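You operate a simulated robot arm through the tools that you are given. There is no shell and no other tool. Be economical: measure what you need, move in short steps, check, and stop when the job is done.

The job below is to be done with a simulated two-armed robot. You get a single attempt, and the scene is never put back.

## Task
Seal the unsealed jar, crate both jars, and carry the crate to the extractor end.
Fine: blue seal block, back on its spot after; both hands on the blue crate; it ends on the long steel table; nothing dropped, broken or left on. Set down upright: what you pick out, honey jar.
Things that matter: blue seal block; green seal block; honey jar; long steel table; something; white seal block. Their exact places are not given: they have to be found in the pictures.

It is judged by the outcome, as a careful person would: the job done as asked, and still so three seconds after it is handed in. It fails if anything else is knocked over, pushed out of place, dropped, spilled or broken. Lids that push on must go on centred and level and be pressed home; caps that screw on are set level and turned clockwise until they are tight.

## Robot
Two 7-joint arms with two-finger grippers on one trunk, on a base that drives. Base frame: it is fixed to the floor where the robot stands at the start and does not move with it; the origin is under the middle of the robot, x ahead of it, y to its left, z up. Readings come in mm, rad, newtons and seconds.
The left shoulder is at the start at [78, 151, 988], the right one opposite. With the tool pointing down near the work surface each hand reaches from about 240 to 780 mm from the robot's upright axis, wherever it stands, measured 20 degrees to its own side. Places, roughly: long steel table [800, 0, 800]; something [500, 400, 900]. Payload 2.54 kg a hand.
The TCP of each hand is the grasp point between the finger pads, 30 mm short of the fingertips. In the tool frame z runs along the fingers and y along their closing line. Largest opening 116 mm; the body of the gripper starts 95 mm behind the TCP.
Orientation is told as [roll, pitch, yaw] about the base's x, y, z axes, in that order, counted from this pose: with the fingers straight down and closing along the base's y, the tool's x points along the base's -x, its y along +y and its z along -z.

## Interface
- The arms move only by the tool jog_arm. It takes "left_series", "right_series" or both (then of equal length, played together; a hand with none holds still); each is text: rows parted by semicolons, each of 7 numbers parted by spaces: the turn, a rotation vector about the tool's x, y, z in rad, then the shift along the tool's x, y, z in mm, then the closure, from 0 (fully open) to 1 (shut). In form: ax ay az x y z grip; .... A call has 1 to 20 rows; each row shifts and turns the commanded pose from where the row before left it, along the tool's axes as they then stand. Each row takes 0.2 s and may step no farther than 50 mm and 0.15 rad from the row before; otherwise, or with a gripper value out of range, the whole call is refused. A pose out of reach is approached as far as the arm can. The call stops where the force on the tool passes 40 N (or 10 N more than at its start, if that is more) or the arm is blocked; 0.2 s more then pass. The fingers move at their own pace (about 72 mm/s each) and stop on an object; they squeeze with about 30 N. The grip force told is the motor's: it shows also when the fingers shut on nothing. Time passes only in rows, and 0.2 s behind the last, so rows that do not move let the fingers close. The reply holds the time, the measured pose of the TCP, the force on the tool along the base axes, the opening and the grip force, in the units named above and with some noise, with the torque about the TCP (base axes, N m) and any sound that the robot's microphone picked up.
- Cameras (640 x 400 px; columns grow to the right, rows downward): "scene" is now at [159.2, -1.9, 1150.7]; the picture's right is [-0.02, -1.00, 0.00], its down [-0.15, 0.00, -0.99] and it looks along [0.99, -0.02, -0.15] (base axes); focal length 214 px, centre (320, 200). "left" rides on the left gripper at [69, 15, -122] in its tool frame; the picture's right is [-0.21, 0.98, 0.00], its down [-0.83, -0.18, -0.53] and it looks along [-0.52, -0.11, 0.85] (tool axes); focal length 251 px, centre (320, 200). "right" rides on the right gripper at [69, -15, -122] in its tool frame; the picture's right is [0.21, 0.98, 0.00], its down [-0.83, 0.18, -0.53] and it looks along [-0.52, 0.11, 0.85] (tool axes); focal length 251 px, centre (320, 200).
- get_image(camera): a new picture of that camera. No time passes.
- raise_lower(by): slides the trunk up (or, below 0, down) by that many mm; the arms and the scene camera ride with it, the base frame stays. It gives what a move gives, with no picture.
- drive_base(legs): drives the robot by 1 to 6 legs, each [ahead, left, turn to the left] in mm, mm and rad, along the robot's own axes; the way and the turn of a leg run together, so that a leg with both is an arc; at most 1500 mm and 3.142 rad a leg. The arms and the cameras ride along, it lands a little off, and it stops where it bumps. It gives what a move gives.
- pan_tilt(pan, tilt): turns the head with the scene camera to pan (to the left, within 1.396 rad either way) and tilt (down, from -0.506 to 1.204), counted from straight ahead of the robot. It gives what a move gives.
- point_at(camera, pixels): for up to 12 pixels [column, row] of the newest picture of that camera ("zoom" is the newest enlarged one), the place [x, y, z] in the base frame of the surface seen there, good to about 3 mm. No time passes.
- zoom(camera, box): a new picture of the part [left, top, right, bottom] of that camera's present view, enlarged. No time passes.
- job_done(): hands the job in; it is judged then, once.

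Keep the steps short. Do not move on a guess: measure, check each grasp and each placing, and mend mistakes. In all there are 80 turns and 70 pictures (those below and enlarged ones count). Leave the grippers open and the arms clear of the work at the hand-in unless told otherwise, and finish with a single line.

The tools are called after ">>>" by a JSON object that holds its "name" and its "arguments". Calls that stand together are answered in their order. jog_arm: Moves the arms, as the interface text tells. Its arguments: {"type":"object","properties":{"left_series":{"type":"string"},"right_series":{"type":"string"}},"required":[]} The other tools are called the same way: raise_lower (by) slides the trunk up or down; drive_base (legs) drives the base; pan_tilt (pan, tilt) turns the head that bears the scene camera; get_image (camera) takes a picture; point_at (camera, pixels) gives the place of the surface under pixels of a picture; zoom (camera, box) takes an enlarged picture of a part of a camera's view; job_done () hands the job in.

At the start:

```text
t: 0.0
left_tcp_pos: [365.5, 181.3, 1194.8]
left_orientation: [-0.002, -0.001, 0.0]
left_wrist_force: [-0.1, 0.4, -0.1]
left_torque: [0.04, 0.03, -0.01]
left_finger_gap: 116.0
left_grip_force: 0.1
right_tcp_pos: [320.3, -93.0, 1112.6]
right_orientation: [0.0, 0.0, 0.001]
right_wrist_force: [-0.9, 1.4, 0.4]
right_torque: [-0.02, 0.04, 0.02]
right_finger_gap: 115.8
right_grip_force: 0.1
trunk travel left (down, up): [-225.0, 64.0]
robot x, y, heading: [-1.0, 3.2, 0.001]
head pan, tilt: [-0.016, 0.145]
```

scene: 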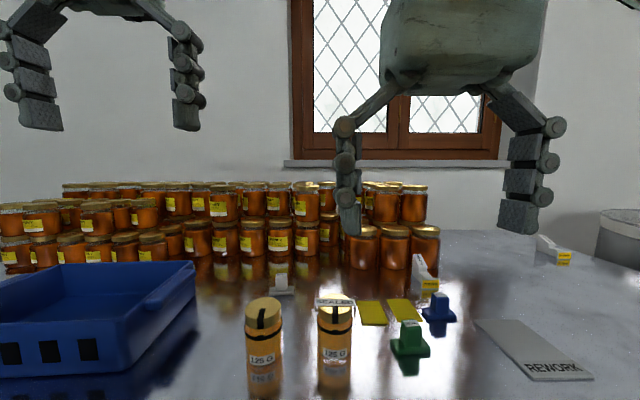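
right: 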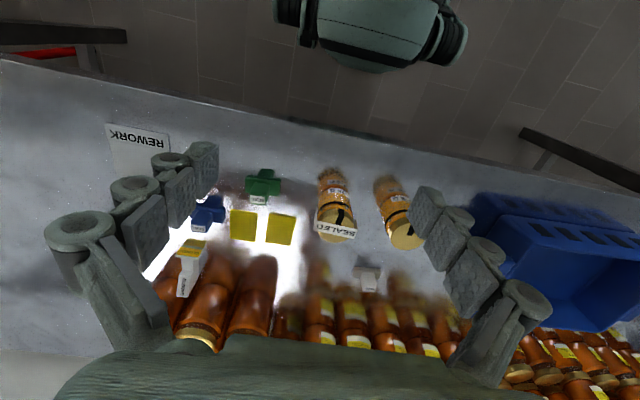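
left: 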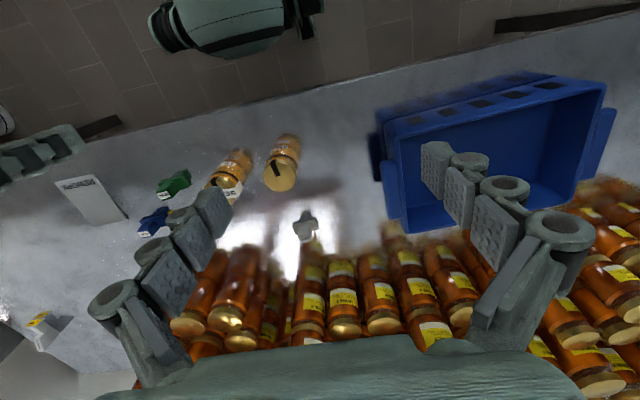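

I see two jars in front (about (263,340) and (335,345)), seal blocks green (410,340), blue (438,308), white (282,283), the blue crate at left. I look closer at these, tilted down.

>>> {"name": "pan_tilt", "arguments": {"pan": 0, "tilt": 0.6}}

>>> {"name": "zoom", "arguments": {"camera": "scene", "box": [200, 60, 520, 260]}}

>>> {"name": "get_image", "arguments": {"camera": "scene"}}

```text
t: 0.9
left_tcp_pos: [365.3, 181.6, 1194.5]
left_orientation: [0.001, -0.001, 0.002]
left_wrist_force: [0.4, -0.1, -0.2]
left_torque: [0.0, 0.01, -0.02]
left_finger_gap: 115.9
left_grip_force: 0.0
right_tcp_pos: [321.9, -93.1, 1111.3]
right_orientation: [-0.001, 0.001, 0.0]
right_wrist_force: [18.5, -10.5, -20.5]
right_torque: [1.64, 0.66, 1.24]
right_finger_gap: 115.9
right_grip_force: 0.2
trunk travel left (down, up): [-225.0, 64.0]
robot x, y, heading: [0.8, 1.5, 0.001]
head pan, tilt: [0.0, 0.6]
```

```text
2.00 times, centred on (360, 160) of scene
```

zoom: 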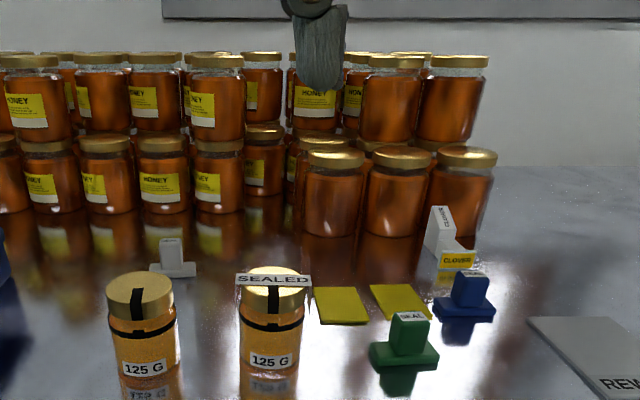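

```text
65 pictures are left
```

scene: 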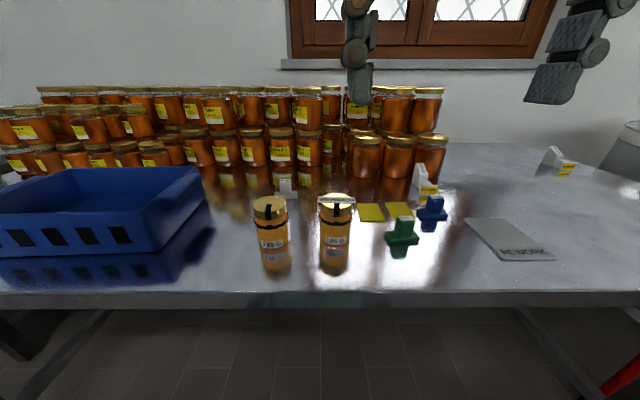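

The picture tilted down shows the whole table. Right wrist reads some force, so I recheck that while looking right and left for the extractor end, with close-ups.

>>> {"name": "zoom", "arguments": {"camera": "scene", "box": [230, 170, 390, 270]}}

>>> {"name": "zoom", "arguments": {"camera": "scene", "box": [340, 140, 580, 290]}}

>>> {"name": "point_at", "arguments": {"camera": "scene", "pixels": [[270, 202], [272, 268], [335, 197], [333, 268], [403, 222], [403, 256], [432, 203], [430, 228], [287, 183], [400, 210], [372, 212], [510, 240]]}}

>>> {"name": "pan_tilt", "arguments": {"pan": -0.9, "tilt": 0.35}}

>>> {"name": "get_image", "arguments": {"camera": "scene"}}

>>> {"name": "pan_tilt", "arguments": {"pan": 0.9, "tilt": 0.5}}

>>> {"name": "get_image", "arguments": {"camera": "scene"}}

```text
4.00 times, centred on (310, 220) of scene
```

zoom: 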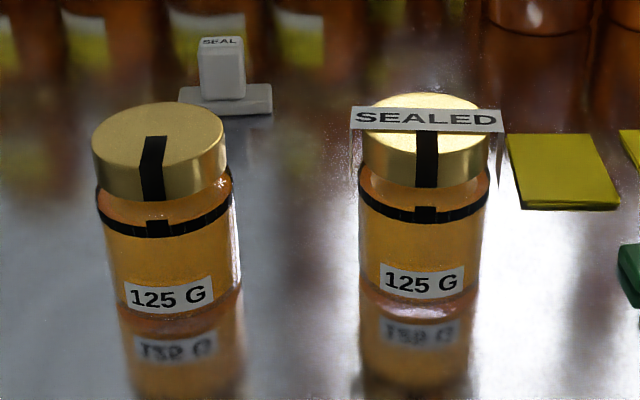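

```text
2.67 times, centred on (460, 215) of scene
```

zoom: 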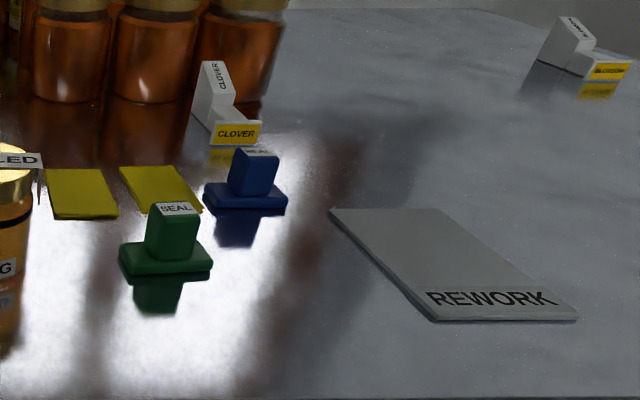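

```text
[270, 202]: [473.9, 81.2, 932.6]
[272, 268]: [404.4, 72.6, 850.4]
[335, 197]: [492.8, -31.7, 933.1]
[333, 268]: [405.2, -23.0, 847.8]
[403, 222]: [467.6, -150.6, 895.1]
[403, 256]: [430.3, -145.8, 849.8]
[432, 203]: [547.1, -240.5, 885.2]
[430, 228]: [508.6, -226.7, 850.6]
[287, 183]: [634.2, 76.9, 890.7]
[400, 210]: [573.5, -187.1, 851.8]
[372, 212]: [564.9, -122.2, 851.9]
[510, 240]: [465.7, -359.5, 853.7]
```

```text
t: 2.1
left_tcp_pos: [365.5, 180.3, 1195.0]
left_orientation: [-0.001, 0.0, 0.001]
left_wrist_force: [0.1, 0.1, -0.2]
left_torque: [-0.01, 0.01, 0.0]
left_finger_gap: 115.9
left_grip_force: 0.0
right_tcp_pos: [320.3, -93.8, 1111.9]
right_orientation: [0.0, -0.001, 0.001]
right_wrist_force: [-0.4, 0.9, 0.2]
right_torque: [0.03, 0.03, 0.03]
right_finger_gap: 116.2
right_grip_force: 0.0
trunk travel left (down, up): [-225.0, 64.0]
robot x, y, heading: [-1.0, -1.3, -0.001]
head pan, tilt: [-0.901, 0.351]
```

```text
62 pictures are left
```

scene: 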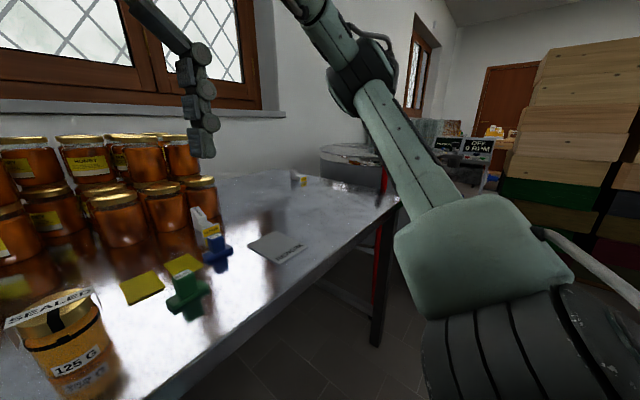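

```text
t: 3.9
left_tcp_pos: [364.6, 179.0, 1194.7]
left_orientation: [-0.002, -0.001, 0.0]
left_wrist_force: [-1.0, 0.5, 0.7]
left_torque: [-0.01, -0.01, 0.02]
left_finger_gap: 116.0
left_grip_force: 0.0
right_tcp_pos: [320.4, -92.0, 1112.3]
right_orientation: [0.001, 0.002, 0.002]
right_wrist_force: [0.0, 0.2, 0.4]
right_torque: [-0.01, 0.0, 0.0]
right_finger_gap: 116.1
right_grip_force: 0.1
trunk travel left (down, up): [-225.0, 64.0]
robot x, y, heading: [-3.4, 0.1, -0.004]
head pan, tilt: [0.901, 0.499]
```

```text
61 pictures are left
```

scene: 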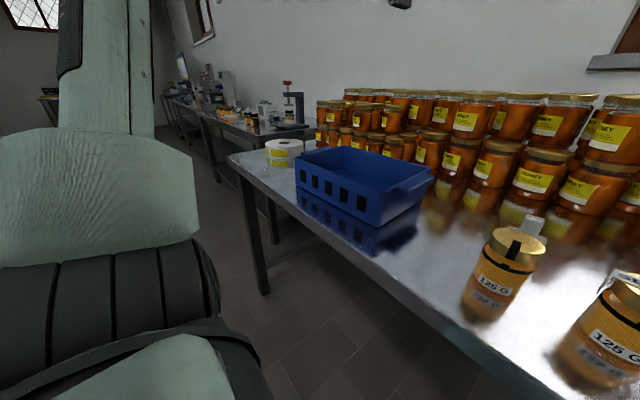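

I zoom for detail: the drum to the right, the jars and blocks from the right wrist camera, and the crate from the current view.

>>> {"name": "zoom", "arguments": {"camera": "right", "box": [140, 130, 440, 318]}}

>>> {"name": "zoom", "arguments": {"camera": "scene", "box": [220, 60, 540, 260]}}

>>> {"name": "pan_tilt", "arguments": {"pan": -0.9, "tilt": 0.35}}

>>> {"name": "zoom", "arguments": {"camera": "scene", "box": [240, 80, 560, 280]}}

>>> {"name": "point_at", "arguments": {"camera": "scene", "pixels": [[350, 153], [395, 201], [330, 210], [275, 180], [300, 180], [213, 212], [230, 320], [285, 248]]}}

```text
2.13 times, centred on (290, 224) of right
```

zoom: 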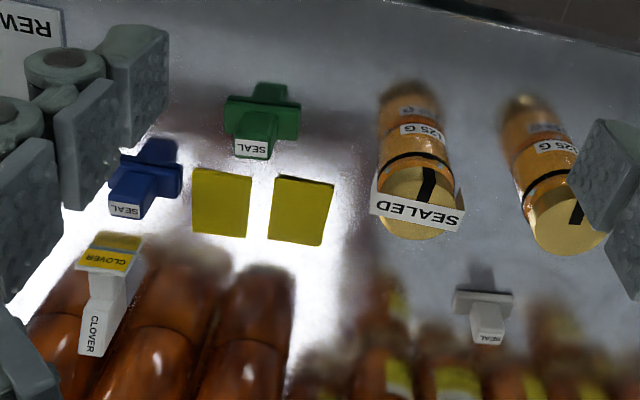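

```text
2.00 times, centred on (380, 160) of scene
```

zoom: 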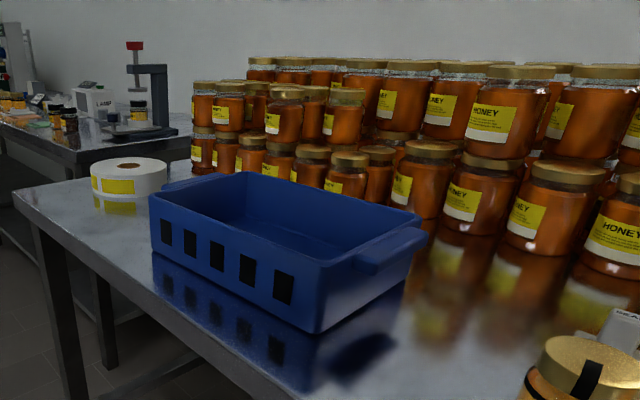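

```text
t: 5.7
left_tcp_pos: [366.2, 180.1, 1195.2]
left_orientation: [-0.002, 0.001, 0.002]
left_wrist_force: [-0.1, -0.2, 1.3]
left_torque: [0.01, 0.02, 0.02]
left_finger_gap: 115.8
left_grip_force: 0.1
right_tcp_pos: [320.7, -91.3, 1111.4]
right_orientation: [0.001, 0.001, 0.0]
right_wrist_force: [-0.4, -0.2, 0.8]
right_torque: [0.02, -0.01, -0.01]
right_finger_gap: 116.2
right_grip_force: 0.1
trunk travel left (down, up): [-225.0, 64.0]
robot x, y, heading: [1.5, 3.2, -0.0]
head pan, tilt: [-0.901, 0.351]
```

```text
2.00 times, centred on (400, 180) of scene
```

zoom: 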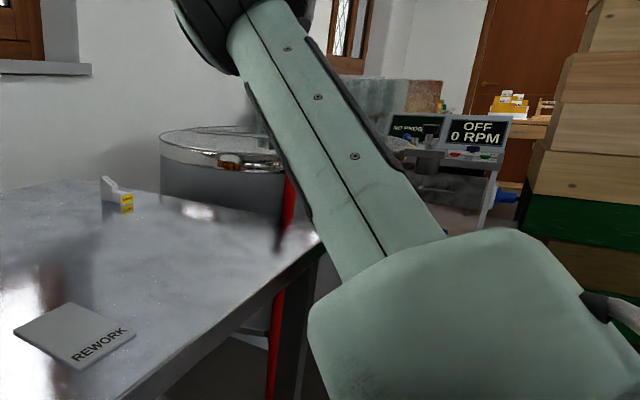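

```text
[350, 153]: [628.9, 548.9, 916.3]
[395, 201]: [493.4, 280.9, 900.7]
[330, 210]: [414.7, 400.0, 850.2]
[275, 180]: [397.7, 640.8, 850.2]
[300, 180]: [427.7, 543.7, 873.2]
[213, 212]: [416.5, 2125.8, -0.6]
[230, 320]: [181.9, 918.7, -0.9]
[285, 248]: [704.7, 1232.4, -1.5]
```

The extractor (drum plus OFF/0 RPM panel) is beyond the right end of the table. Now I look hard at both jar lids, head ahead and left camera.

>>> {"name": "zoom", "arguments": {"camera": "left", "box": [130, 110, 370, 260]}}

>>> {"name": "pan_tilt", "arguments": {"pan": 0.0, "tilt": 0.9}}

>>> {"name": "zoom", "arguments": {"camera": "scene", "box": [230, 110, 390, 210]}}

>>> {"name": "get_image", "arguments": {"camera": "scene"}}

```text
2.67 times, centred on (250, 185) of left
```

zoom: 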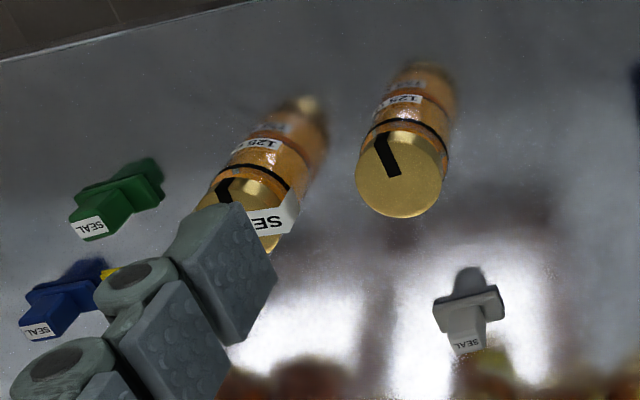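

```text
t: 6.9
left_tcp_pos: [365.3, 180.3, 1195.0]
left_orientation: [-0.002, -0.001, 0.0]
left_wrist_force: [-0.7, -0.7, 0.1]
left_torque: [0.02, -0.01, -0.03]
left_finger_gap: 116.0
left_grip_force: 0.1
right_tcp_pos: [320.1, -92.3, 1111.9]
right_orientation: [0.0, -0.002, 0.0]
right_wrist_force: [0.3, 0.5, 0.6]
right_torque: [0.03, 0.02, 0.03]
right_finger_gap: 115.9
right_grip_force: 0.1
trunk travel left (down, up): [-225.0, 64.0]
robot x, y, heading: [2.4, -0.1, -0.002]
head pan, tilt: [0.0, 0.901]
```

```text
4.00 times, centred on (310, 160) of scene
```

zoom: 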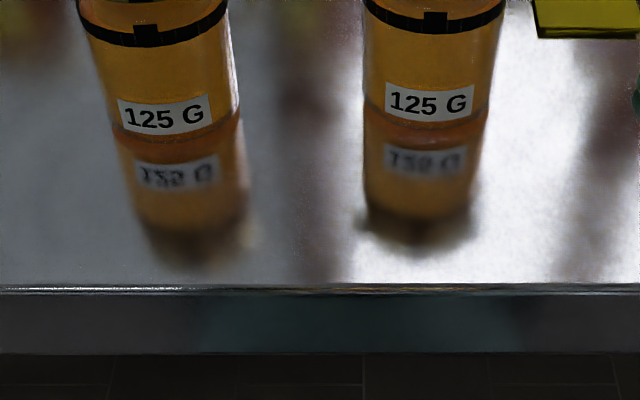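

```text
55 pictures are left
```

scene: 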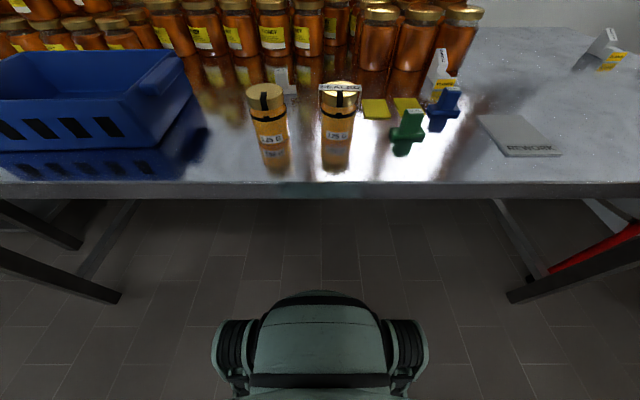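

Both lids sit equally high (932.6 and 933.1) with marks aligned; only the right jar carries the SEALED tag, so the left jar at about (474,81) is the unsealed one. Next I bring the right hand above and short of the blue block (about 530,-237) to measure it.

>>> {"name": "jog_arm", "arguments": {"right_series": "0 0 0 -30 -29 12 0; 0 0 0 -30 -29 12 0; 0 0 0 -30 -29 12 0; 0 0 0 -30 -29 12 0; 0 0 0 -30 -29 12 0; 0 0 0 0 0 0 0"}}

>>> {"name": "get_image", "arguments": {"camera": "right"}}

>>> {"name": "zoom", "arguments": {"camera": "scene", "box": [380, 40, 540, 140]}}

>>> {"name": "point_at", "arguments": {"camera": "zoom", "pixels": [[276, 200], [250, 210], [310, 205], [270, 310], [200, 290], [330, 300]]}}

```text
t: 8.3
left_tcp_pos: [365.2, 180.9, 1194.5]
left_orientation: [-0.002, 0.001, 0.001]
left_wrist_force: [-0.6, 0.2, 0.4]
left_torque: [0.01, 0.0, -0.01]
left_finger_gap: 116.3
left_grip_force: 0.0
right_tcp_pos: [470.7, -237.9, 1051.2]
right_orientation: [-0.001, 0.0, 0.0]
right_wrist_force: [0.2, -0.9, -0.6]
right_torque: [0.03, -0.01, -0.03]
right_finger_gap: 116.0
right_grip_force: 0.0
trunk travel left (down, up): [-225.0, 64.0]
robot x, y, heading: [-0.3, -1.4, 0.003]
head pan, tilt: [0.0, 0.901]
```

```text
54 pictures are left
```

right: 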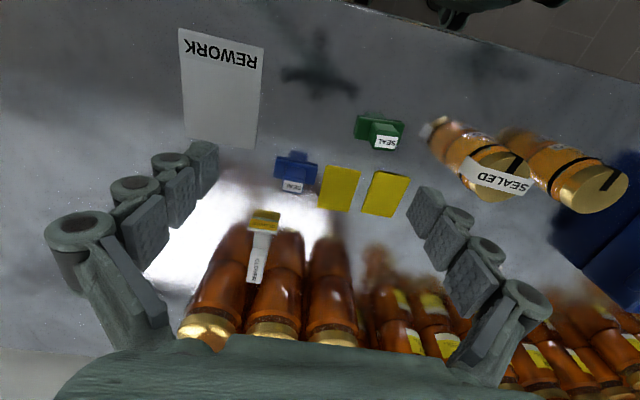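

```text
4.00 times, centred on (460, 90) of scene
```

zoom: 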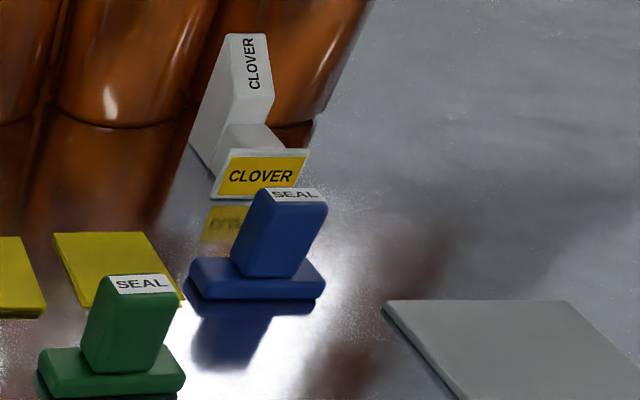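

```text
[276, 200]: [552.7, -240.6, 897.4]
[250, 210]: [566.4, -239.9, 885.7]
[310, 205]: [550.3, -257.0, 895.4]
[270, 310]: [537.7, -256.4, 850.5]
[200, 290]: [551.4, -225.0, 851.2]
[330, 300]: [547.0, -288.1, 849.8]
```

Blue block is at (295,170) in the right picture. I zoom and measure its corners.

>>> {"name": "zoom", "arguments": {"camera": "right", "box": [256, 136, 336, 206]}}

```text
5.71 times, centred on (296, 171) of right
```

zoom: 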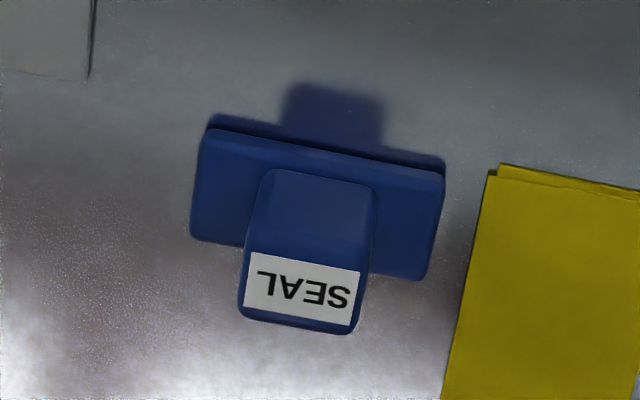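

>>> {"name": "point_at", "arguments": {"camera": "zoom", "pixels": [[215, 138], [436, 175], [200, 235], [420, 272], [250, 257], [362, 272], [245, 310], [352, 325], [305, 290], [265, 185], [365, 200], [540, 290]]}}

```text
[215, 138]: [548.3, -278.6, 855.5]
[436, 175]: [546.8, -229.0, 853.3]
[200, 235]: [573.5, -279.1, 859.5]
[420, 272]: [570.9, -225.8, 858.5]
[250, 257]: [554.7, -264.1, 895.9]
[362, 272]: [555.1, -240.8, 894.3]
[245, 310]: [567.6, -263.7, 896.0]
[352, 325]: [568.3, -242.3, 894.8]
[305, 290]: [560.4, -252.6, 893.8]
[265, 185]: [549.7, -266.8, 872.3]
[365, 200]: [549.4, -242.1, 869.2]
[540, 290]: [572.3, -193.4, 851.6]
```

Block: centre about (560,-252.5), base 56 (y) × 28 (x), up to z 859; handle 25 wide in y, top 895. I check clearance to the CLOVER sign and the lid geometry of both jars.

>>> {"name": "point_at", "arguments": {"camera": "right", "pixels": [[262, 222], [262, 232], [258, 250], [256, 275], [545, 190], [605, 190], [500, 150], [530, 165], [475, 175], [590, 170], [560, 210], [625, 200]]}}

>>> {"name": "zoom", "arguments": {"camera": "right", "box": [440, 110, 640, 235]}}

>>> {"name": "point_at", "arguments": {"camera": "zoom", "pixels": [[360, 280], [480, 320], [560, 270], [600, 210], [480, 220], [430, 290], [20, 180], [280, 255], [250, 285], [130, 220]]}}

```text
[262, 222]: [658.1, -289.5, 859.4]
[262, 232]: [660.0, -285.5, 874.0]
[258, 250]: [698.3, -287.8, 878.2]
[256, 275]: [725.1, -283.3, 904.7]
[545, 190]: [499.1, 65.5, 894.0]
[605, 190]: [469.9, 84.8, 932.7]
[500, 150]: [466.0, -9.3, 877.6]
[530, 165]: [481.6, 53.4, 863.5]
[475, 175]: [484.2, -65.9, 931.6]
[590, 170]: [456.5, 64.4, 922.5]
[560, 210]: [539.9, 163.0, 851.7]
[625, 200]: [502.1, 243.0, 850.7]
```

```text
3.20 times, centred on (540, 172) of right
```

zoom: 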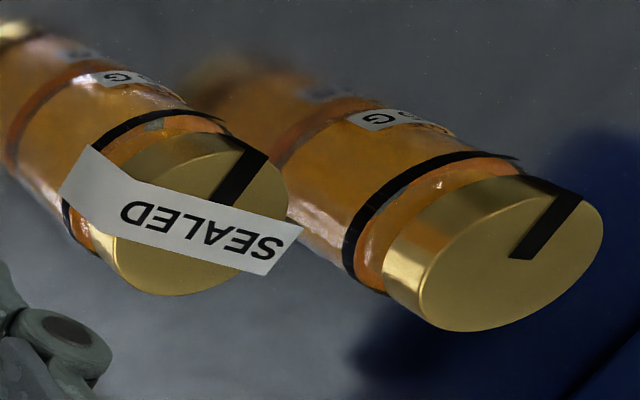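

```text
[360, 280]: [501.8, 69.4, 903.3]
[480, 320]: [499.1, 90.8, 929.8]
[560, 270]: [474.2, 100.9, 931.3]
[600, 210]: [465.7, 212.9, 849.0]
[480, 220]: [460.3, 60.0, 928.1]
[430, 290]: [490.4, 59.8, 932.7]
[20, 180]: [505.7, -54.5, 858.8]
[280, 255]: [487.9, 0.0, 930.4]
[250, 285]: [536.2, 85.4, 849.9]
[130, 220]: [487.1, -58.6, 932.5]
```

SEALED is a tape strip over the lid; the left jar lacks it. CLOVER sign is at x≥658, so clear. I move above the blue block at z~1000 and check alignment.

>>> {"name": "jog_arm", "arguments": {"right_series": "0 0 0 -44.6 -7.3 25 0.4; 0 0 0 -44.6 -7.3 25 0.4; 0 0 0 0 0 40 0.4; 0 0 0 0 0 0 0.4"}}

>>> {"name": "get_image", "arguments": {"camera": "right"}}

```text
refused: row 1 steps farther than a row can; nothing moved
```

```text
50 pictures are left
```

right: 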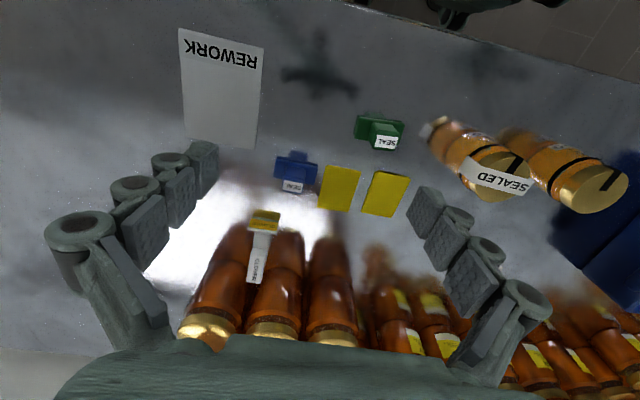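

The row was too long; smaller rows.

>>> {"name": "jog_arm", "arguments": {"right_series": "0 0 0 -30 -5 20 0.4; 0 0 0 -30 -5 20 0.4; 0 0 0 -29.3 -4.6 20 0.4; 0 0 0 0 0 35 0.4; 0 0 0 0 0 0 0.4"}}

>>> {"name": "get_image", "arguments": {"camera": "right"}}

```text
t: 9.5
left_tcp_pos: [364.8, 180.5, 1195.6]
left_orientation: [-0.002, -0.002, 0.001]
left_wrist_force: [0.5, -0.6, 0.2]
left_torque: [-0.06, -0.01, 0.03]
left_finger_gap: 116.0
left_grip_force: 0.1
right_tcp_pos: [559.5, -251.8, 956.5]
right_orientation: [0.002, 0.0, 0.001]
right_wrist_force: [0.7, 0.2, -1.2]
right_torque: [-0.03, -0.01, 0.0]
right_finger_gap: 69.6
right_grip_force: 0.1
trunk travel left (down, up): [-225.0, 64.0]
robot x, y, heading: [0.7, 1.7, -0.0]
head pan, tilt: [0.0, 0.901]
```

```text
49 pictures are left
```

right: 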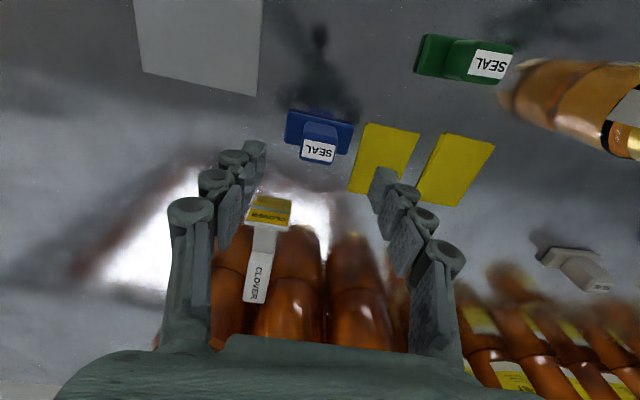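

Block at (318,140), fingers about (255,150) and (380,180). I re-measure the handle from here.

>>> {"name": "point_at", "arguments": {"camera": "right", "pixels": [[318, 150], [305, 144], [333, 152], [304, 156], [331, 161], [289, 116], [350, 128], [287, 136], [345, 150]]}}

```text
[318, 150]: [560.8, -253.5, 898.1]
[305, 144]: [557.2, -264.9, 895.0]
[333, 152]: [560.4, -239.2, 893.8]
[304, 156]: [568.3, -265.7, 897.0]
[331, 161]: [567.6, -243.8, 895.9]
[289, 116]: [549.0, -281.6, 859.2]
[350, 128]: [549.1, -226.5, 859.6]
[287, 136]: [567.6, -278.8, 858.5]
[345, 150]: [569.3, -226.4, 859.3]
```

Centre about (561,-253): matches the TCP. I descend to z 893 (tips just above the base plate) and close.

>>> {"name": "jog_arm", "arguments": {"right_series": "0 0 0 -1 -1 30 0.4; 0 0 0 0 0 20 0.4; 0 0 0 0 0 13 0.4; 0 0 0 0 0 0 0.4; 0 0 0 0 0 0 1; 0 0 0 0 0 0 1; 0 0 0 0 0 0 1; 0 0 0 0 0 0 1"}}

>>> {"name": "get_image", "arguments": {"camera": "right"}}

```text
t: 11.3
left_tcp_pos: [364.8, 180.0, 1195.5]
left_orientation: [-0.001, 0.0, 0.0]
left_wrist_force: [-0.2, -0.6, 0.0]
left_torque: [-0.02, -0.01, -0.01]
left_finger_gap: 116.0
left_grip_force: 0.0
right_tcp_pos: [561.3, -252.8, 893.8]
right_orientation: [0.0, 0.002, 0.002]
right_wrist_force: [-0.9, -0.2, 0.1]
right_torque: [-0.04, 0.0, -0.02]
right_finger_gap: 26.7
right_grip_force: 29.5
trunk travel left (down, up): [-225.0, 64.0]
robot x, y, heading: [-1.3, 1.4, 0.002]
head pan, tilt: [0.0, 0.901]
```

```text
48 pictures are left
```

right: 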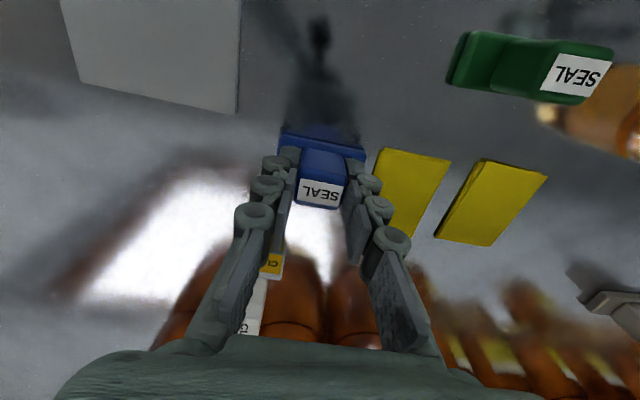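

Gripped (gap 26.7, 29.5 N) at TCP (561.3,-252.8,893.8): that's the return spot. I lift straight up while the left hand moves left out of the way.

>>> {"name": "jog_arm", "arguments": {"right_series": "0 0 0 0 0 -30 1; 0 0 0 0 0 -30 1; 0 0 0 0 0 -30 1; 0 0 0 0 0 -30 1; 0 0 0 0 0 -30 1; 0 0 0 0 0 -10 1", "left_series": "0 0 0 0 30 0 0; 0 0 0 0 30 0 0; 0 0 0 0 30 0 0; 0 0 0 0 30 0 0; 0 0 0 0 30 0 0; 0 0 0 0 0 0 0"}}

>>> {"name": "jog_arm", "arguments": {"right_series": "0 0 0 11 37 0 1; 0 0 0 11 37 0 1; 0 0 0 11 37 0 1; 0 0 0 11 37 0 1; 0 0 0 11 37 0 1; 0 0 0 11 37 0 1; 0 0 0 11 37 0 1; 0 0 0 0 0 0 1"}}

>>> {"name": "get_image", "arguments": {"camera": "right"}}

```text
t: 12.7
left_tcp_pos: [398.1, 302.8, 1159.1]
left_orientation: [0.0, 0.0, 0.0]
left_wrist_force: [0.0, 0.1, -0.1]
left_torque: [0.02, 0.01, 0.0]
left_finger_gap: 116.0
left_grip_force: 0.0
left hand out of reach, approached as far as the arm can: row 2, 3, 4, 5
right_tcp_pos: [560.5, -253.5, 1055.1]
right_orientation: [0.0, 0.0, 0.0]
right_wrist_force: [0.8, 0.1, -0.4]
right_torque: [-0.02, 0.0, 0.05]
right_finger_gap: 26.9
right_grip_force: 29.6
trunk travel left (down, up): [-225.0, 64.0]
robot x, y, heading: [2.7, 4.0, -0.005]
head pan, tilt: [0.0, 0.901]
```

```text
t: 14.5
left_tcp_pos: [398.6, 303.3, 1158.8]
left_orientation: [-0.002, 0.0, 0.0]
left_wrist_force: [-0.3, -0.2, -0.3]
left_torque: [-0.01, -0.03, 0.0]
left_finger_gap: 115.8
left_grip_force: 0.1
right_tcp_pos: [482.9, 5.1, 1053.3]
right_orientation: [-0.001, 0.001, 0.0]
right_wrist_force: [0.1, -0.2, -0.5]
right_torque: [0.02, 0.0, 0.0]
right_finger_gap: 26.7
right_grip_force: 29.9
trunk travel left (down, up): [-225.0, 64.0]
robot x, y, heading: [-2.5, 2.0, -0.001]
head pan, tilt: [0.0, 0.901]
```

```text
47 pictures are left
```

right: 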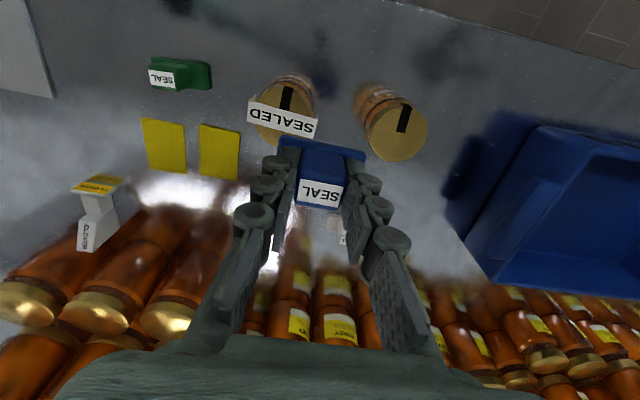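

I measure the unsealed lid rim near (395,130) in a zoomed picture.

>>> {"name": "zoom", "arguments": {"camera": "right", "box": [340, 70, 450, 170]}}

```text
4.00 times, centred on (395, 120) of right
```

zoom: 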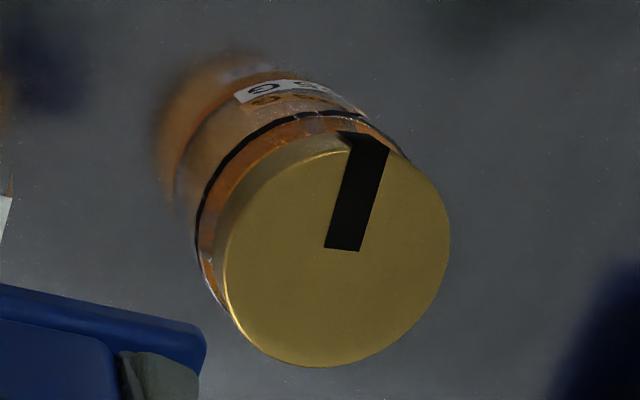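

>>> {"name": "point_at", "arguments": {"camera": "zoom", "pixels": [[337, 260], [232, 265], [443, 240], [330, 160], [337, 360], [260, 200], [415, 320], [415, 180], [262, 325]]}}

```text
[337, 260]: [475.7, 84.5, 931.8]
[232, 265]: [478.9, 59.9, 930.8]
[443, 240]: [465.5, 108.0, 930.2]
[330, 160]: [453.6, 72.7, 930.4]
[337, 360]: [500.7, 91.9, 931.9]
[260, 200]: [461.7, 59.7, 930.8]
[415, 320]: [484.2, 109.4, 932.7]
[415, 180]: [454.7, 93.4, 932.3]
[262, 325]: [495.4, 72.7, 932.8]
```

Lid centre (475.5, 84), top z ~931.5. I move over it and descend to just above (block underside 46 mm below TCP, so contact at z~977).

>>> {"name": "jog_arm", "arguments": {"right_series": "0 0 0 3.7 26 0 1; 0 0 0 3.7 26 0 1; 0 0 0 0 27 0 1; 0 0 0 0 0 30 1; 0 0 0 0 0 25 1; 0 0 0 0 0 13 1; 0 0 0 0 0 0 1"}}

>>> {"name": "get_image", "arguments": {"camera": "right"}}

```text
t: 16.1
left_tcp_pos: [397.5, 303.7, 1158.3]
left_orientation: [-0.001, 0.001, 0.0]
left_wrist_force: [0.9, -0.5, 0.7]
left_torque: [-0.06, 0.0, -0.03]
left_finger_gap: 116.1
left_grip_force: 0.1
right_tcp_pos: [475.5, 86.2, 985.9]
right_orientation: [0.001, 0.0, 0.001]
right_wrist_force: [-0.3, 0.8, -1.0]
right_torque: [0.0, 0.01, 0.02]
right_finger_gap: 26.8
right_grip_force: 29.7
trunk travel left (down, up): [-225.0, 64.0]
robot x, y, heading: [0.4, -1.6, 0.002]
head pan, tilt: [0.0, 0.901]
```

```text
45 pictures are left
```

right: 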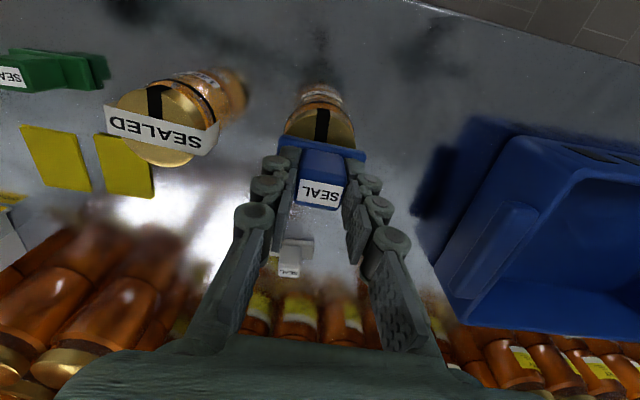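

Centred. Shift y by -2 and descend in small steps until force builds.

>>> {"name": "jog_arm", "arguments": {"right_series": "0 0 0 0 -2 0 1; 0 0 0 0 0 4 1; 0 0 0 0 0 2 1; 0 0 0 0 0 2 1; 0 0 0 0 0 1 1; 0 0 0 0 0 1 1; 0 0 0 0 0 0 1"}}

```text
t: 17.7
left_tcp_pos: [398.2, 304.7, 1160.1]
left_orientation: [-0.001, 0.0, 0.0]
left_wrist_force: [-0.1, 0.3, 1.0]
left_torque: [0.0, 0.01, 0.01]
left_finger_gap: 115.9
left_grip_force: 0.1
right_tcp_pos: [475.6, 82.0, 975.1]
right_orientation: [0.0, 0.0, 0.0]
right_wrist_force: [0.3, -0.5, -0.5]
right_torque: [0.02, 0.02, 0.03]
right_finger_gap: 26.8
right_grip_force: 29.9
trunk travel left (down, up): [-225.0, 64.0]
robot x, y, heading: [3.5, 0.7, -0.005]
head pan, tilt: [0.0, 0.901]
```

No contact yet at z 975; continue 1 mm at a time.

>>> {"name": "jog_arm", "arguments": {"right_series": "0 0 0 0 1 1 1; 0 0 0 0 0 1 1; 0 0 0 0 0 1 1; 0 0 0 0 0 1 1; 0 0 0 0 0 0 1"}}

```text
t: 18.9
left_tcp_pos: [397.0, 303.7, 1160.8]
left_orientation: [-0.002, -0.002, 0.001]
left_wrist_force: [0.2, -0.2, 0.0]
left_torque: [0.01, -0.01, -0.01]
left_finger_gap: 116.1
left_grip_force: 0.1
right_tcp_pos: [475.8, 84.1, 974.8]
right_orientation: [0.004, -0.003, -0.001]
right_wrist_force: [3.3, 1.1, 23.0]
right_torque: [-0.11, -0.12, 0.04]
right_finger_gap: 26.8
right_grip_force: 30.3
trunk travel left (down, up): [-225.0, 64.0]
robot x, y, heading: [0.7, -0.4, 0.0]
head pan, tilt: [0.0, 0.901]
```

Contact, 23 N pressing down. One more mm and hold.

>>> {"name": "jog_arm", "arguments": {"right_series": "0 0 0 0 0 1 1; 0 0 0 0 0 0 1; 0 0 0 0 0 0 1; 0 0 0 0 0 0 1"}}

>>> {"name": "get_image", "arguments": {"camera": "right"}}

```text
t: 19.9
left_tcp_pos: [396.6, 304.6, 1161.3]
left_orientation: [-0.003, -0.004, -0.001]
left_wrist_force: [0.0, 0.8, 0.6]
left_torque: [0.01, -0.01, 0.0]
left_finger_gap: 116.0
left_grip_force: 0.1
right_tcp_pos: [474.9, 82.5, 972.1]
right_orientation: [0.001, -0.003, -0.001]
right_wrist_force: [2.6, -0.4, 28.6]
right_torque: [-0.03, -0.09, 0.0]
right_finger_gap: 27.0
right_grip_force: 30.2
trunk travel left (down, up): [-225.0, 64.0]
robot x, y, heading: [1.5, -3.2, -0.002]
head pan, tilt: [0.0, 0.901]
```

```text
44 pictures are left
```

right: 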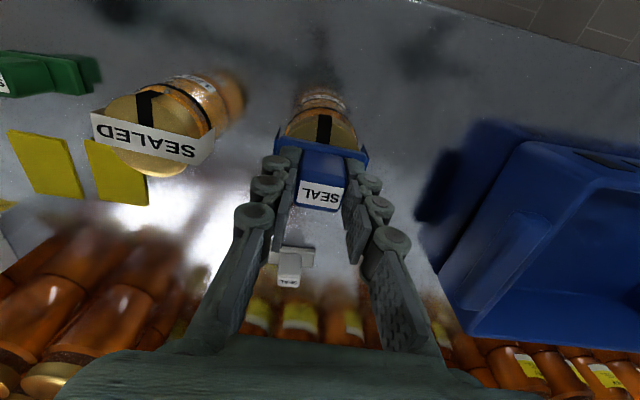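

Pressed with ~29 N. I lift and look at the lid.

>>> {"name": "jog_arm", "arguments": {"right_series": "0 0 0 0 0 -5 1; 0 0 0 0 0 -30 1; 0 0 0 0 0 -35 1; 0 0 0 0 -40 0 1; 0 0 0 0 -40 0 1; 0 0 0 0 0 0 1"}}

>>> {"name": "get_image", "arguments": {"camera": "right"}}

```text
t: 21.3
left_tcp_pos: [397.3, 304.8, 1160.0]
left_orientation: [-0.002, -0.001, -0.001]
left_wrist_force: [0.0, 0.0, 0.2]
left_torque: [-0.02, 0.0, -0.03]
left_finger_gap: 115.9
left_grip_force: 0.1
right_tcp_pos: [475.2, 4.3, 1040.7]
right_orientation: [0.002, -0.001, 0.0]
right_wrist_force: [-0.1, -0.4, 0.3]
right_torque: [0.02, -0.04, -0.01]
right_finger_gap: 26.7
right_grip_force: 30.0
trunk travel left (down, up): [-225.0, 64.0]
robot x, y, heading: [-0.1, -1.7, -0.0]
head pan, tilt: [0.0, 0.901]
```

```text
43 pictures are left
```

right: 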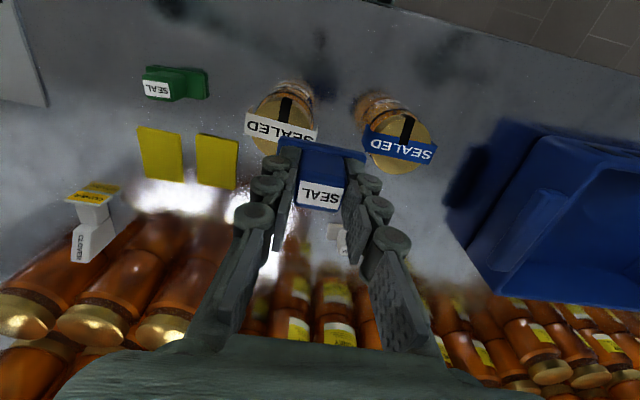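

A blue SEALED strip is on the jar now. I carry the block back over its spot.

>>> {"name": "jog_arm", "arguments": {"right_series": "0 0 0 -12.3 -36.7 0 1; 0 0 0 -12.3 -36.7 0 1; 0 0 0 -12.3 -36.7 0 1; 0 0 0 -12.3 -36.7 0 1; 0 0 0 -12.3 -36.7 0 1; 0 0 0 -12.3 -36.7 0 1; 0 0 0 -12.3 -36.7 0 1; 0 0 0 0 0 40 1; 0 0 0 0 0 40 1; 0 0 0 0 0 40 1; 0 0 0 0 0 15 1; 0 0 0 0 0 0 1"}}

```text
t: 23.9
left_tcp_pos: [398.1, 303.9, 1159.4]
left_orientation: [-0.001, 0.0, -0.001]
left_wrist_force: [0.1, 0.3, 0.0]
left_torque: [0.01, -0.01, -0.01]
left_finger_gap: 116.2
left_grip_force: 0.1
right_tcp_pos: [562.2, -254.0, 905.8]
right_orientation: [0.0, 0.0, 0.0]
right_wrist_force: [-0.6, -0.5, -0.4]
right_torque: [-0.02, 0.02, -0.02]
right_finger_gap: 26.6
right_grip_force: 30.0
trunk travel left (down, up): [-225.0, 64.0]
robot x, y, heading: [3.7, 0.5, -0.004]
head pan, tilt: [0.0, 0.901]
```

At (562.2,-254,905.8), 12 mm above. Small correction and lower until it touches.

>>> {"name": "jog_arm", "arguments": {"right_series": "0 0 0 0.7 1 4 1; 0 0 0 0 0 4 1; 0 0 0 0 0 2 1; 0 0 0 0 0 1 1; 0 0 0 0 0 1 1; 0 0 0 0 0 0 1"}}

```text
t: 25.3
left_tcp_pos: [398.2, 302.8, 1159.8]
left_orientation: [-0.002, -0.001, 0.0]
left_wrist_force: [0.1, 0.3, 0.5]
left_torque: [0.01, -0.03, 0.01]
left_finger_gap: 116.0
left_grip_force: 0.1
right_tcp_pos: [561.8, -251.6, 893.4]
right_orientation: [0.0, 0.001, 0.0]
right_wrist_force: [-0.2, -0.3, -0.4]
right_torque: [-0.01, 0.0, -0.01]
right_finger_gap: 26.8
right_grip_force: 29.8
trunk travel left (down, up): [-225.0, 64.0]
robot x, y, heading: [2.9, 0.5, -0.0]
head pan, tilt: [0.0, 0.901]
```

>>> {"name": "jog_arm", "arguments": {"right_series": "0 0 0 0 0 1 1; 0 0 0 0 0 0 1"}}

```text
t: 25.9
left_tcp_pos: [398.7, 304.6, 1160.0]
left_orientation: [-0.002, -0.001, 0.001]
left_wrist_force: [0.2, 0.5, -0.2]
left_torque: [-0.01, -0.02, -0.01]
left_finger_gap: 115.9
left_grip_force: 0.1
right_tcp_pos: [561.8, -251.4, 892.3]
right_orientation: [0.0, 0.0, 0.001]
right_wrist_force: [0.3, -0.3, 0.6]
right_torque: [-0.03, 0.01, 0.0]
right_finger_gap: 26.8
right_grip_force: 29.6
trunk travel left (down, up): [-225.0, 64.0]
robot x, y, heading: [3.0, 1.3, -0.005]
head pan, tilt: [0.0, 0.901]
```

Still no clear touch; 1 mm more.

>>> {"name": "jog_arm", "arguments": {"right_series": "0 0 0 0 0 1 1; 0 0 0 0 0 0 1"}}

```text
t: 26.5
left_tcp_pos: [398.4, 304.0, 1160.3]
left_orientation: [-0.001, -0.002, 0.001]
left_wrist_force: [-0.4, -0.7, -0.2]
left_torque: [-0.01, -0.01, 0.01]
left_finger_gap: 116.1
left_grip_force: 0.0
right_tcp_pos: [562.0, -251.7, 891.3]
right_orientation: [0.0, -0.003, -0.001]
right_wrist_force: [0.3, -0.9, 3.4]
right_torque: [0.0, 0.03, -0.02]
right_finger_gap: 26.6
right_grip_force: 30.1
trunk travel left (down, up): [-225.0, 64.0]
robot x, y, heading: [2.1, 0.7, -0.005]
head pan, tilt: [0.0, 0.901]
```

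Touching (3.4 N). I open partway and lift straight up.

>>> {"name": "jog_arm", "arguments": {"right_series": "0 0 0 0 0 0 0.6; 0 0 0 0 0 0 0.4; 0 0 0 0 0 0 0.4; 0 0 0 0 0 -20 0.4; 0 0 0 0 0 -40 0.4; 0 0 0 0 0 -40 0.4; 0 0 0 0 0 -40 0.4; 0 0 0 0 0 0 0.4"}}

>>> {"name": "zoom", "arguments": {"camera": "right", "box": [220, 90, 420, 215]}}

>>> {"name": "pan_tilt", "arguments": {"pan": 0.75, "tilt": 0.7}}

>>> {"name": "get_image", "arguments": {"camera": "scene"}}

>>> {"name": "get_image", "arguments": {"camera": "left"}}

```text
t: 28.3
left_tcp_pos: [397.6, 303.8, 1159.4]
left_orientation: [-0.001, -0.001, 0.0]
left_wrist_force: [-0.6, -0.9, -0.6]
left_torque: [0.01, 0.01, -0.01]
left_finger_gap: 116.2
left_grip_force: 0.1
right_tcp_pos: [563.1, -253.6, 1029.2]
right_orientation: [0.001, 0.0, 0.001]
right_wrist_force: [0.7, 0.0, 0.1]
right_torque: [0.05, 0.0, -0.03]
right_finger_gap: 69.8
right_grip_force: 0.2
trunk travel left (down, up): [-225.0, 64.0]
robot x, y, heading: [0.8, -0.3, -0.003]
head pan, tilt: [0.0, 0.901]
```

```text
3.20 times, centred on (320, 152) of right
```

zoom: 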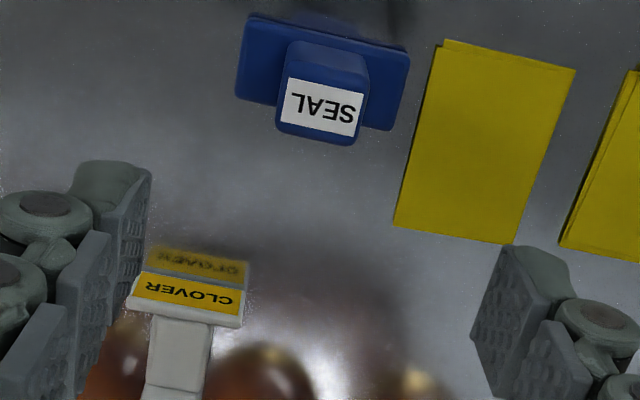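

```text
t: 29.4
left_tcp_pos: [397.8, 303.7, 1159.3]
left_orientation: [-0.002, -0.002, 0.0]
left_wrist_force: [-0.1, -0.3, -0.1]
left_torque: [-0.04, -0.02, -0.02]
left_finger_gap: 116.1
left_grip_force: 0.0
right_tcp_pos: [563.6, -252.6, 1030.4]
right_orientation: [0.0, -0.001, 0.001]
right_wrist_force: [-0.5, -0.2, -0.7]
right_torque: [-0.01, 0.0, 0.02]
right_finger_gap: 69.7
right_grip_force: 0.1
trunk travel left (down, up): [-225.0, 64.0]
robot x, y, heading: [-0.8, -0.8, 0.001]
head pan, tilt: [0.75, 0.7]
```

```text
41 pictures are left
```

scene: 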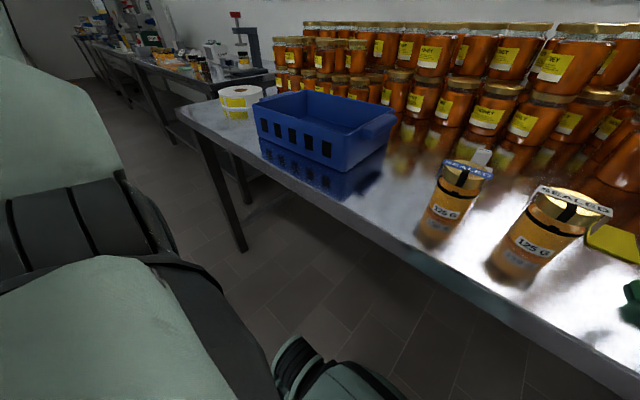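

```text
40 pictures are left
```

left: 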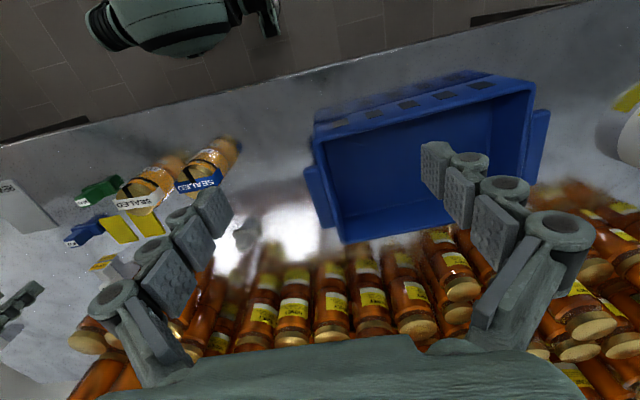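

The block stands back on its spot. Now I measure the crate in the left camera picture: rims, inside floor, end lips.

>>> {"name": "point_at", "arguments": {"camera": "left", "pixels": [[318, 128], [533, 85], [345, 240], [345, 185], [380, 150], [440, 130], [400, 195], [470, 115], [313, 195], [540, 140], [325, 222], [532, 180]]}}

>>> {"name": "point_at", "arguments": {"camera": "scene", "pixels": [[255, 103], [331, 134], [396, 112], [300, 93], [375, 125], [335, 165], [265, 135], [388, 142], [385, 125], [240, 97], [243, 115], [258, 92]]}}

>>> {"name": "zoom", "arguments": {"camera": "left", "box": [290, 60, 570, 250]}}

>>> {"name": "zoom", "arguments": {"camera": "scene", "box": [210, 70, 410, 195]}}

```text
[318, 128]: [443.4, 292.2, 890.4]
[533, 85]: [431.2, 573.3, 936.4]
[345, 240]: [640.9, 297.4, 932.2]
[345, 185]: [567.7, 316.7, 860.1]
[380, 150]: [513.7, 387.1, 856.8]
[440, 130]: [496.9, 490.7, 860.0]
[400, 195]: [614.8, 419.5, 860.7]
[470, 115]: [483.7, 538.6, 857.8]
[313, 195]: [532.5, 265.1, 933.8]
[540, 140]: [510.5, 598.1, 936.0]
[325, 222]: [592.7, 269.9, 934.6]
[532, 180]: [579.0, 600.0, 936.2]
```

```text
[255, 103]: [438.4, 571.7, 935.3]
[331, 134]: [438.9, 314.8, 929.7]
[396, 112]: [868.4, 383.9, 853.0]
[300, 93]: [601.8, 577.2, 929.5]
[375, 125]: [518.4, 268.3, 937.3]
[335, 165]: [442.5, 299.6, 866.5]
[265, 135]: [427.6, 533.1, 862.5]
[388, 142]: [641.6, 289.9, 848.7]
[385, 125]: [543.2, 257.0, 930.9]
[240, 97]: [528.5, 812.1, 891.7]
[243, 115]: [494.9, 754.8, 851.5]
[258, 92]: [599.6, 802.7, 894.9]
```

```text
2.11 times, centred on (430, 155) of left
```

zoom: 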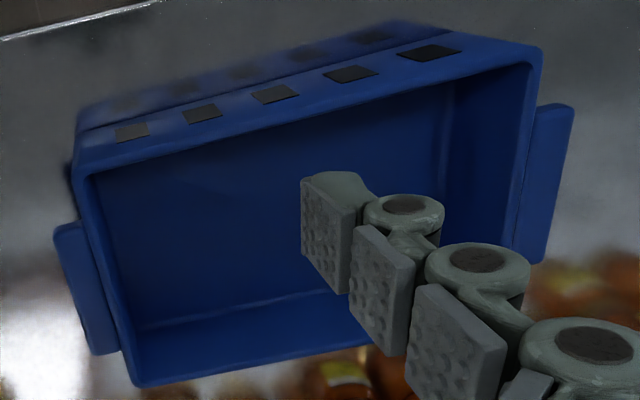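

```text
3.20 times, centred on (310, 132) of scene
```

zoom: 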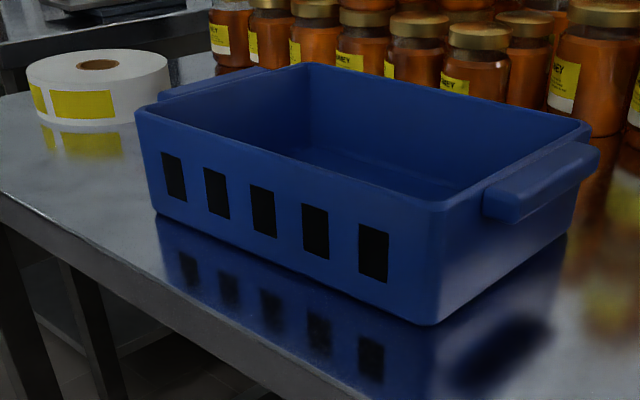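

Crate: about x 435–650, y 287–577, floor z 858, rim 937, with solid end lips at y 262–287 and 577–602, x ~480–600. Tape ends hang on the ±y sides of the lids, so I will grip jars along x: left hand goes over jar 1 (475.5,84) and yaws by 90°.

>>> {"name": "jog_arm", "arguments": {"left_series": "0 0 0 -9.6 -27.5 10 0; 0 0 0 -9.6 -27.5 10 0; 0 0 0 -9.6 -27.5 10 0; 0 0 0 -9.6 -27.5 10 0; 0 0 0 -9.6 -27.5 10 0; 0 0 0 -9.6 -27.5 10 0; 0 0 0 -9.6 -27.5 10 0; 0 0 0 -9.6 -27.5 10 0; 0 0 0 0 0 0 0"}}

>>> {"name": "jog_arm", "arguments": {"left_series": "0 0 0.1428 0 0 0 0; 0 0 0.1428 0 0 0 0; 0 0 0.1428 0 0 0 0; 0 0 0.1428 0 0 0 0; 0 0 0.1428 0 0 0 0; 0 0 0.1428 0 0 0 0; 0 0 0.1428 0 0 0 0; 0 0 0.1428 0 0 0 0; 0 0 0.1428 0 0 0 0; 0 0 0.1428 0 0 0 0; 0 0 0.1428 0 0 0 0; 0 0 0 0 0 0 0"}}

>>> {"name": "get_image", "arguments": {"camera": "left"}}

```text
t: 31.4
left_tcp_pos: [475.9, 83.8, 1080.5]
left_orientation: [-0.001, 0.0, 0.001]
left_wrist_force: [-0.6, -0.6, 1.0]
left_torque: [-0.02, 0.04, -0.01]
left_finger_gap: 115.9
left_grip_force: 0.1
right_tcp_pos: [563.0, -252.9, 1031.5]
right_orientation: [0.0, -0.001, 0.001]
right_wrist_force: [0.1, -0.1, 0.4]
right_torque: [-0.02, -0.02, 0.01]
right_finger_gap: 69.8
right_grip_force: 0.0
trunk travel left (down, up): [-225.0, 64.0]
robot x, y, heading: [3.1, 0.6, 0.004]
head pan, tilt: [0.75, 0.7]
```

```text
t: 34.0
left_tcp_pos: [362.5, 31.3, 1028.2]
left_orientation: [0.0, -0.003, -1.568]
left_wrist_force: [0.9, -0.1, 0.5]
left_torque: [0.01, -0.01, 0.02]
left_finger_gap: 115.9
left_grip_force: 0.1
left hand out of reach, approached as far as the arm can: row 8, 9, 10, 11
right_tcp_pos: [562.8, -252.7, 1031.1]
right_orientation: [0.0, -0.003, 0.0]
right_wrist_force: [0.3, -0.2, -0.7]
right_torque: [0.01, 0.03, 0.02]
right_finger_gap: 69.5
right_grip_force: 0.0
trunk travel left (down, up): [-225.0, 64.0]
robot x, y, heading: [-0.2, 1.2, -0.002]
head pan, tilt: [0.75, 0.7]
```

```text
37 pictures are left
```

left: 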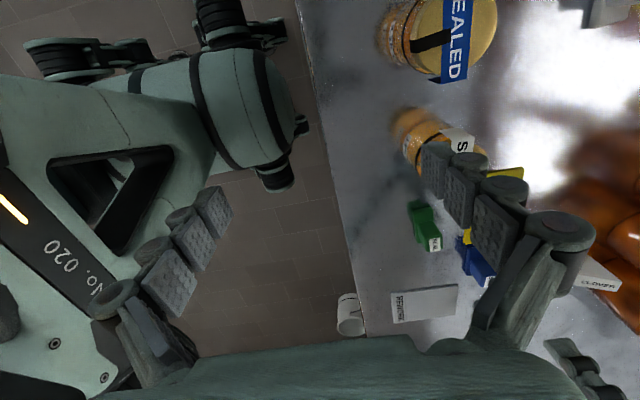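

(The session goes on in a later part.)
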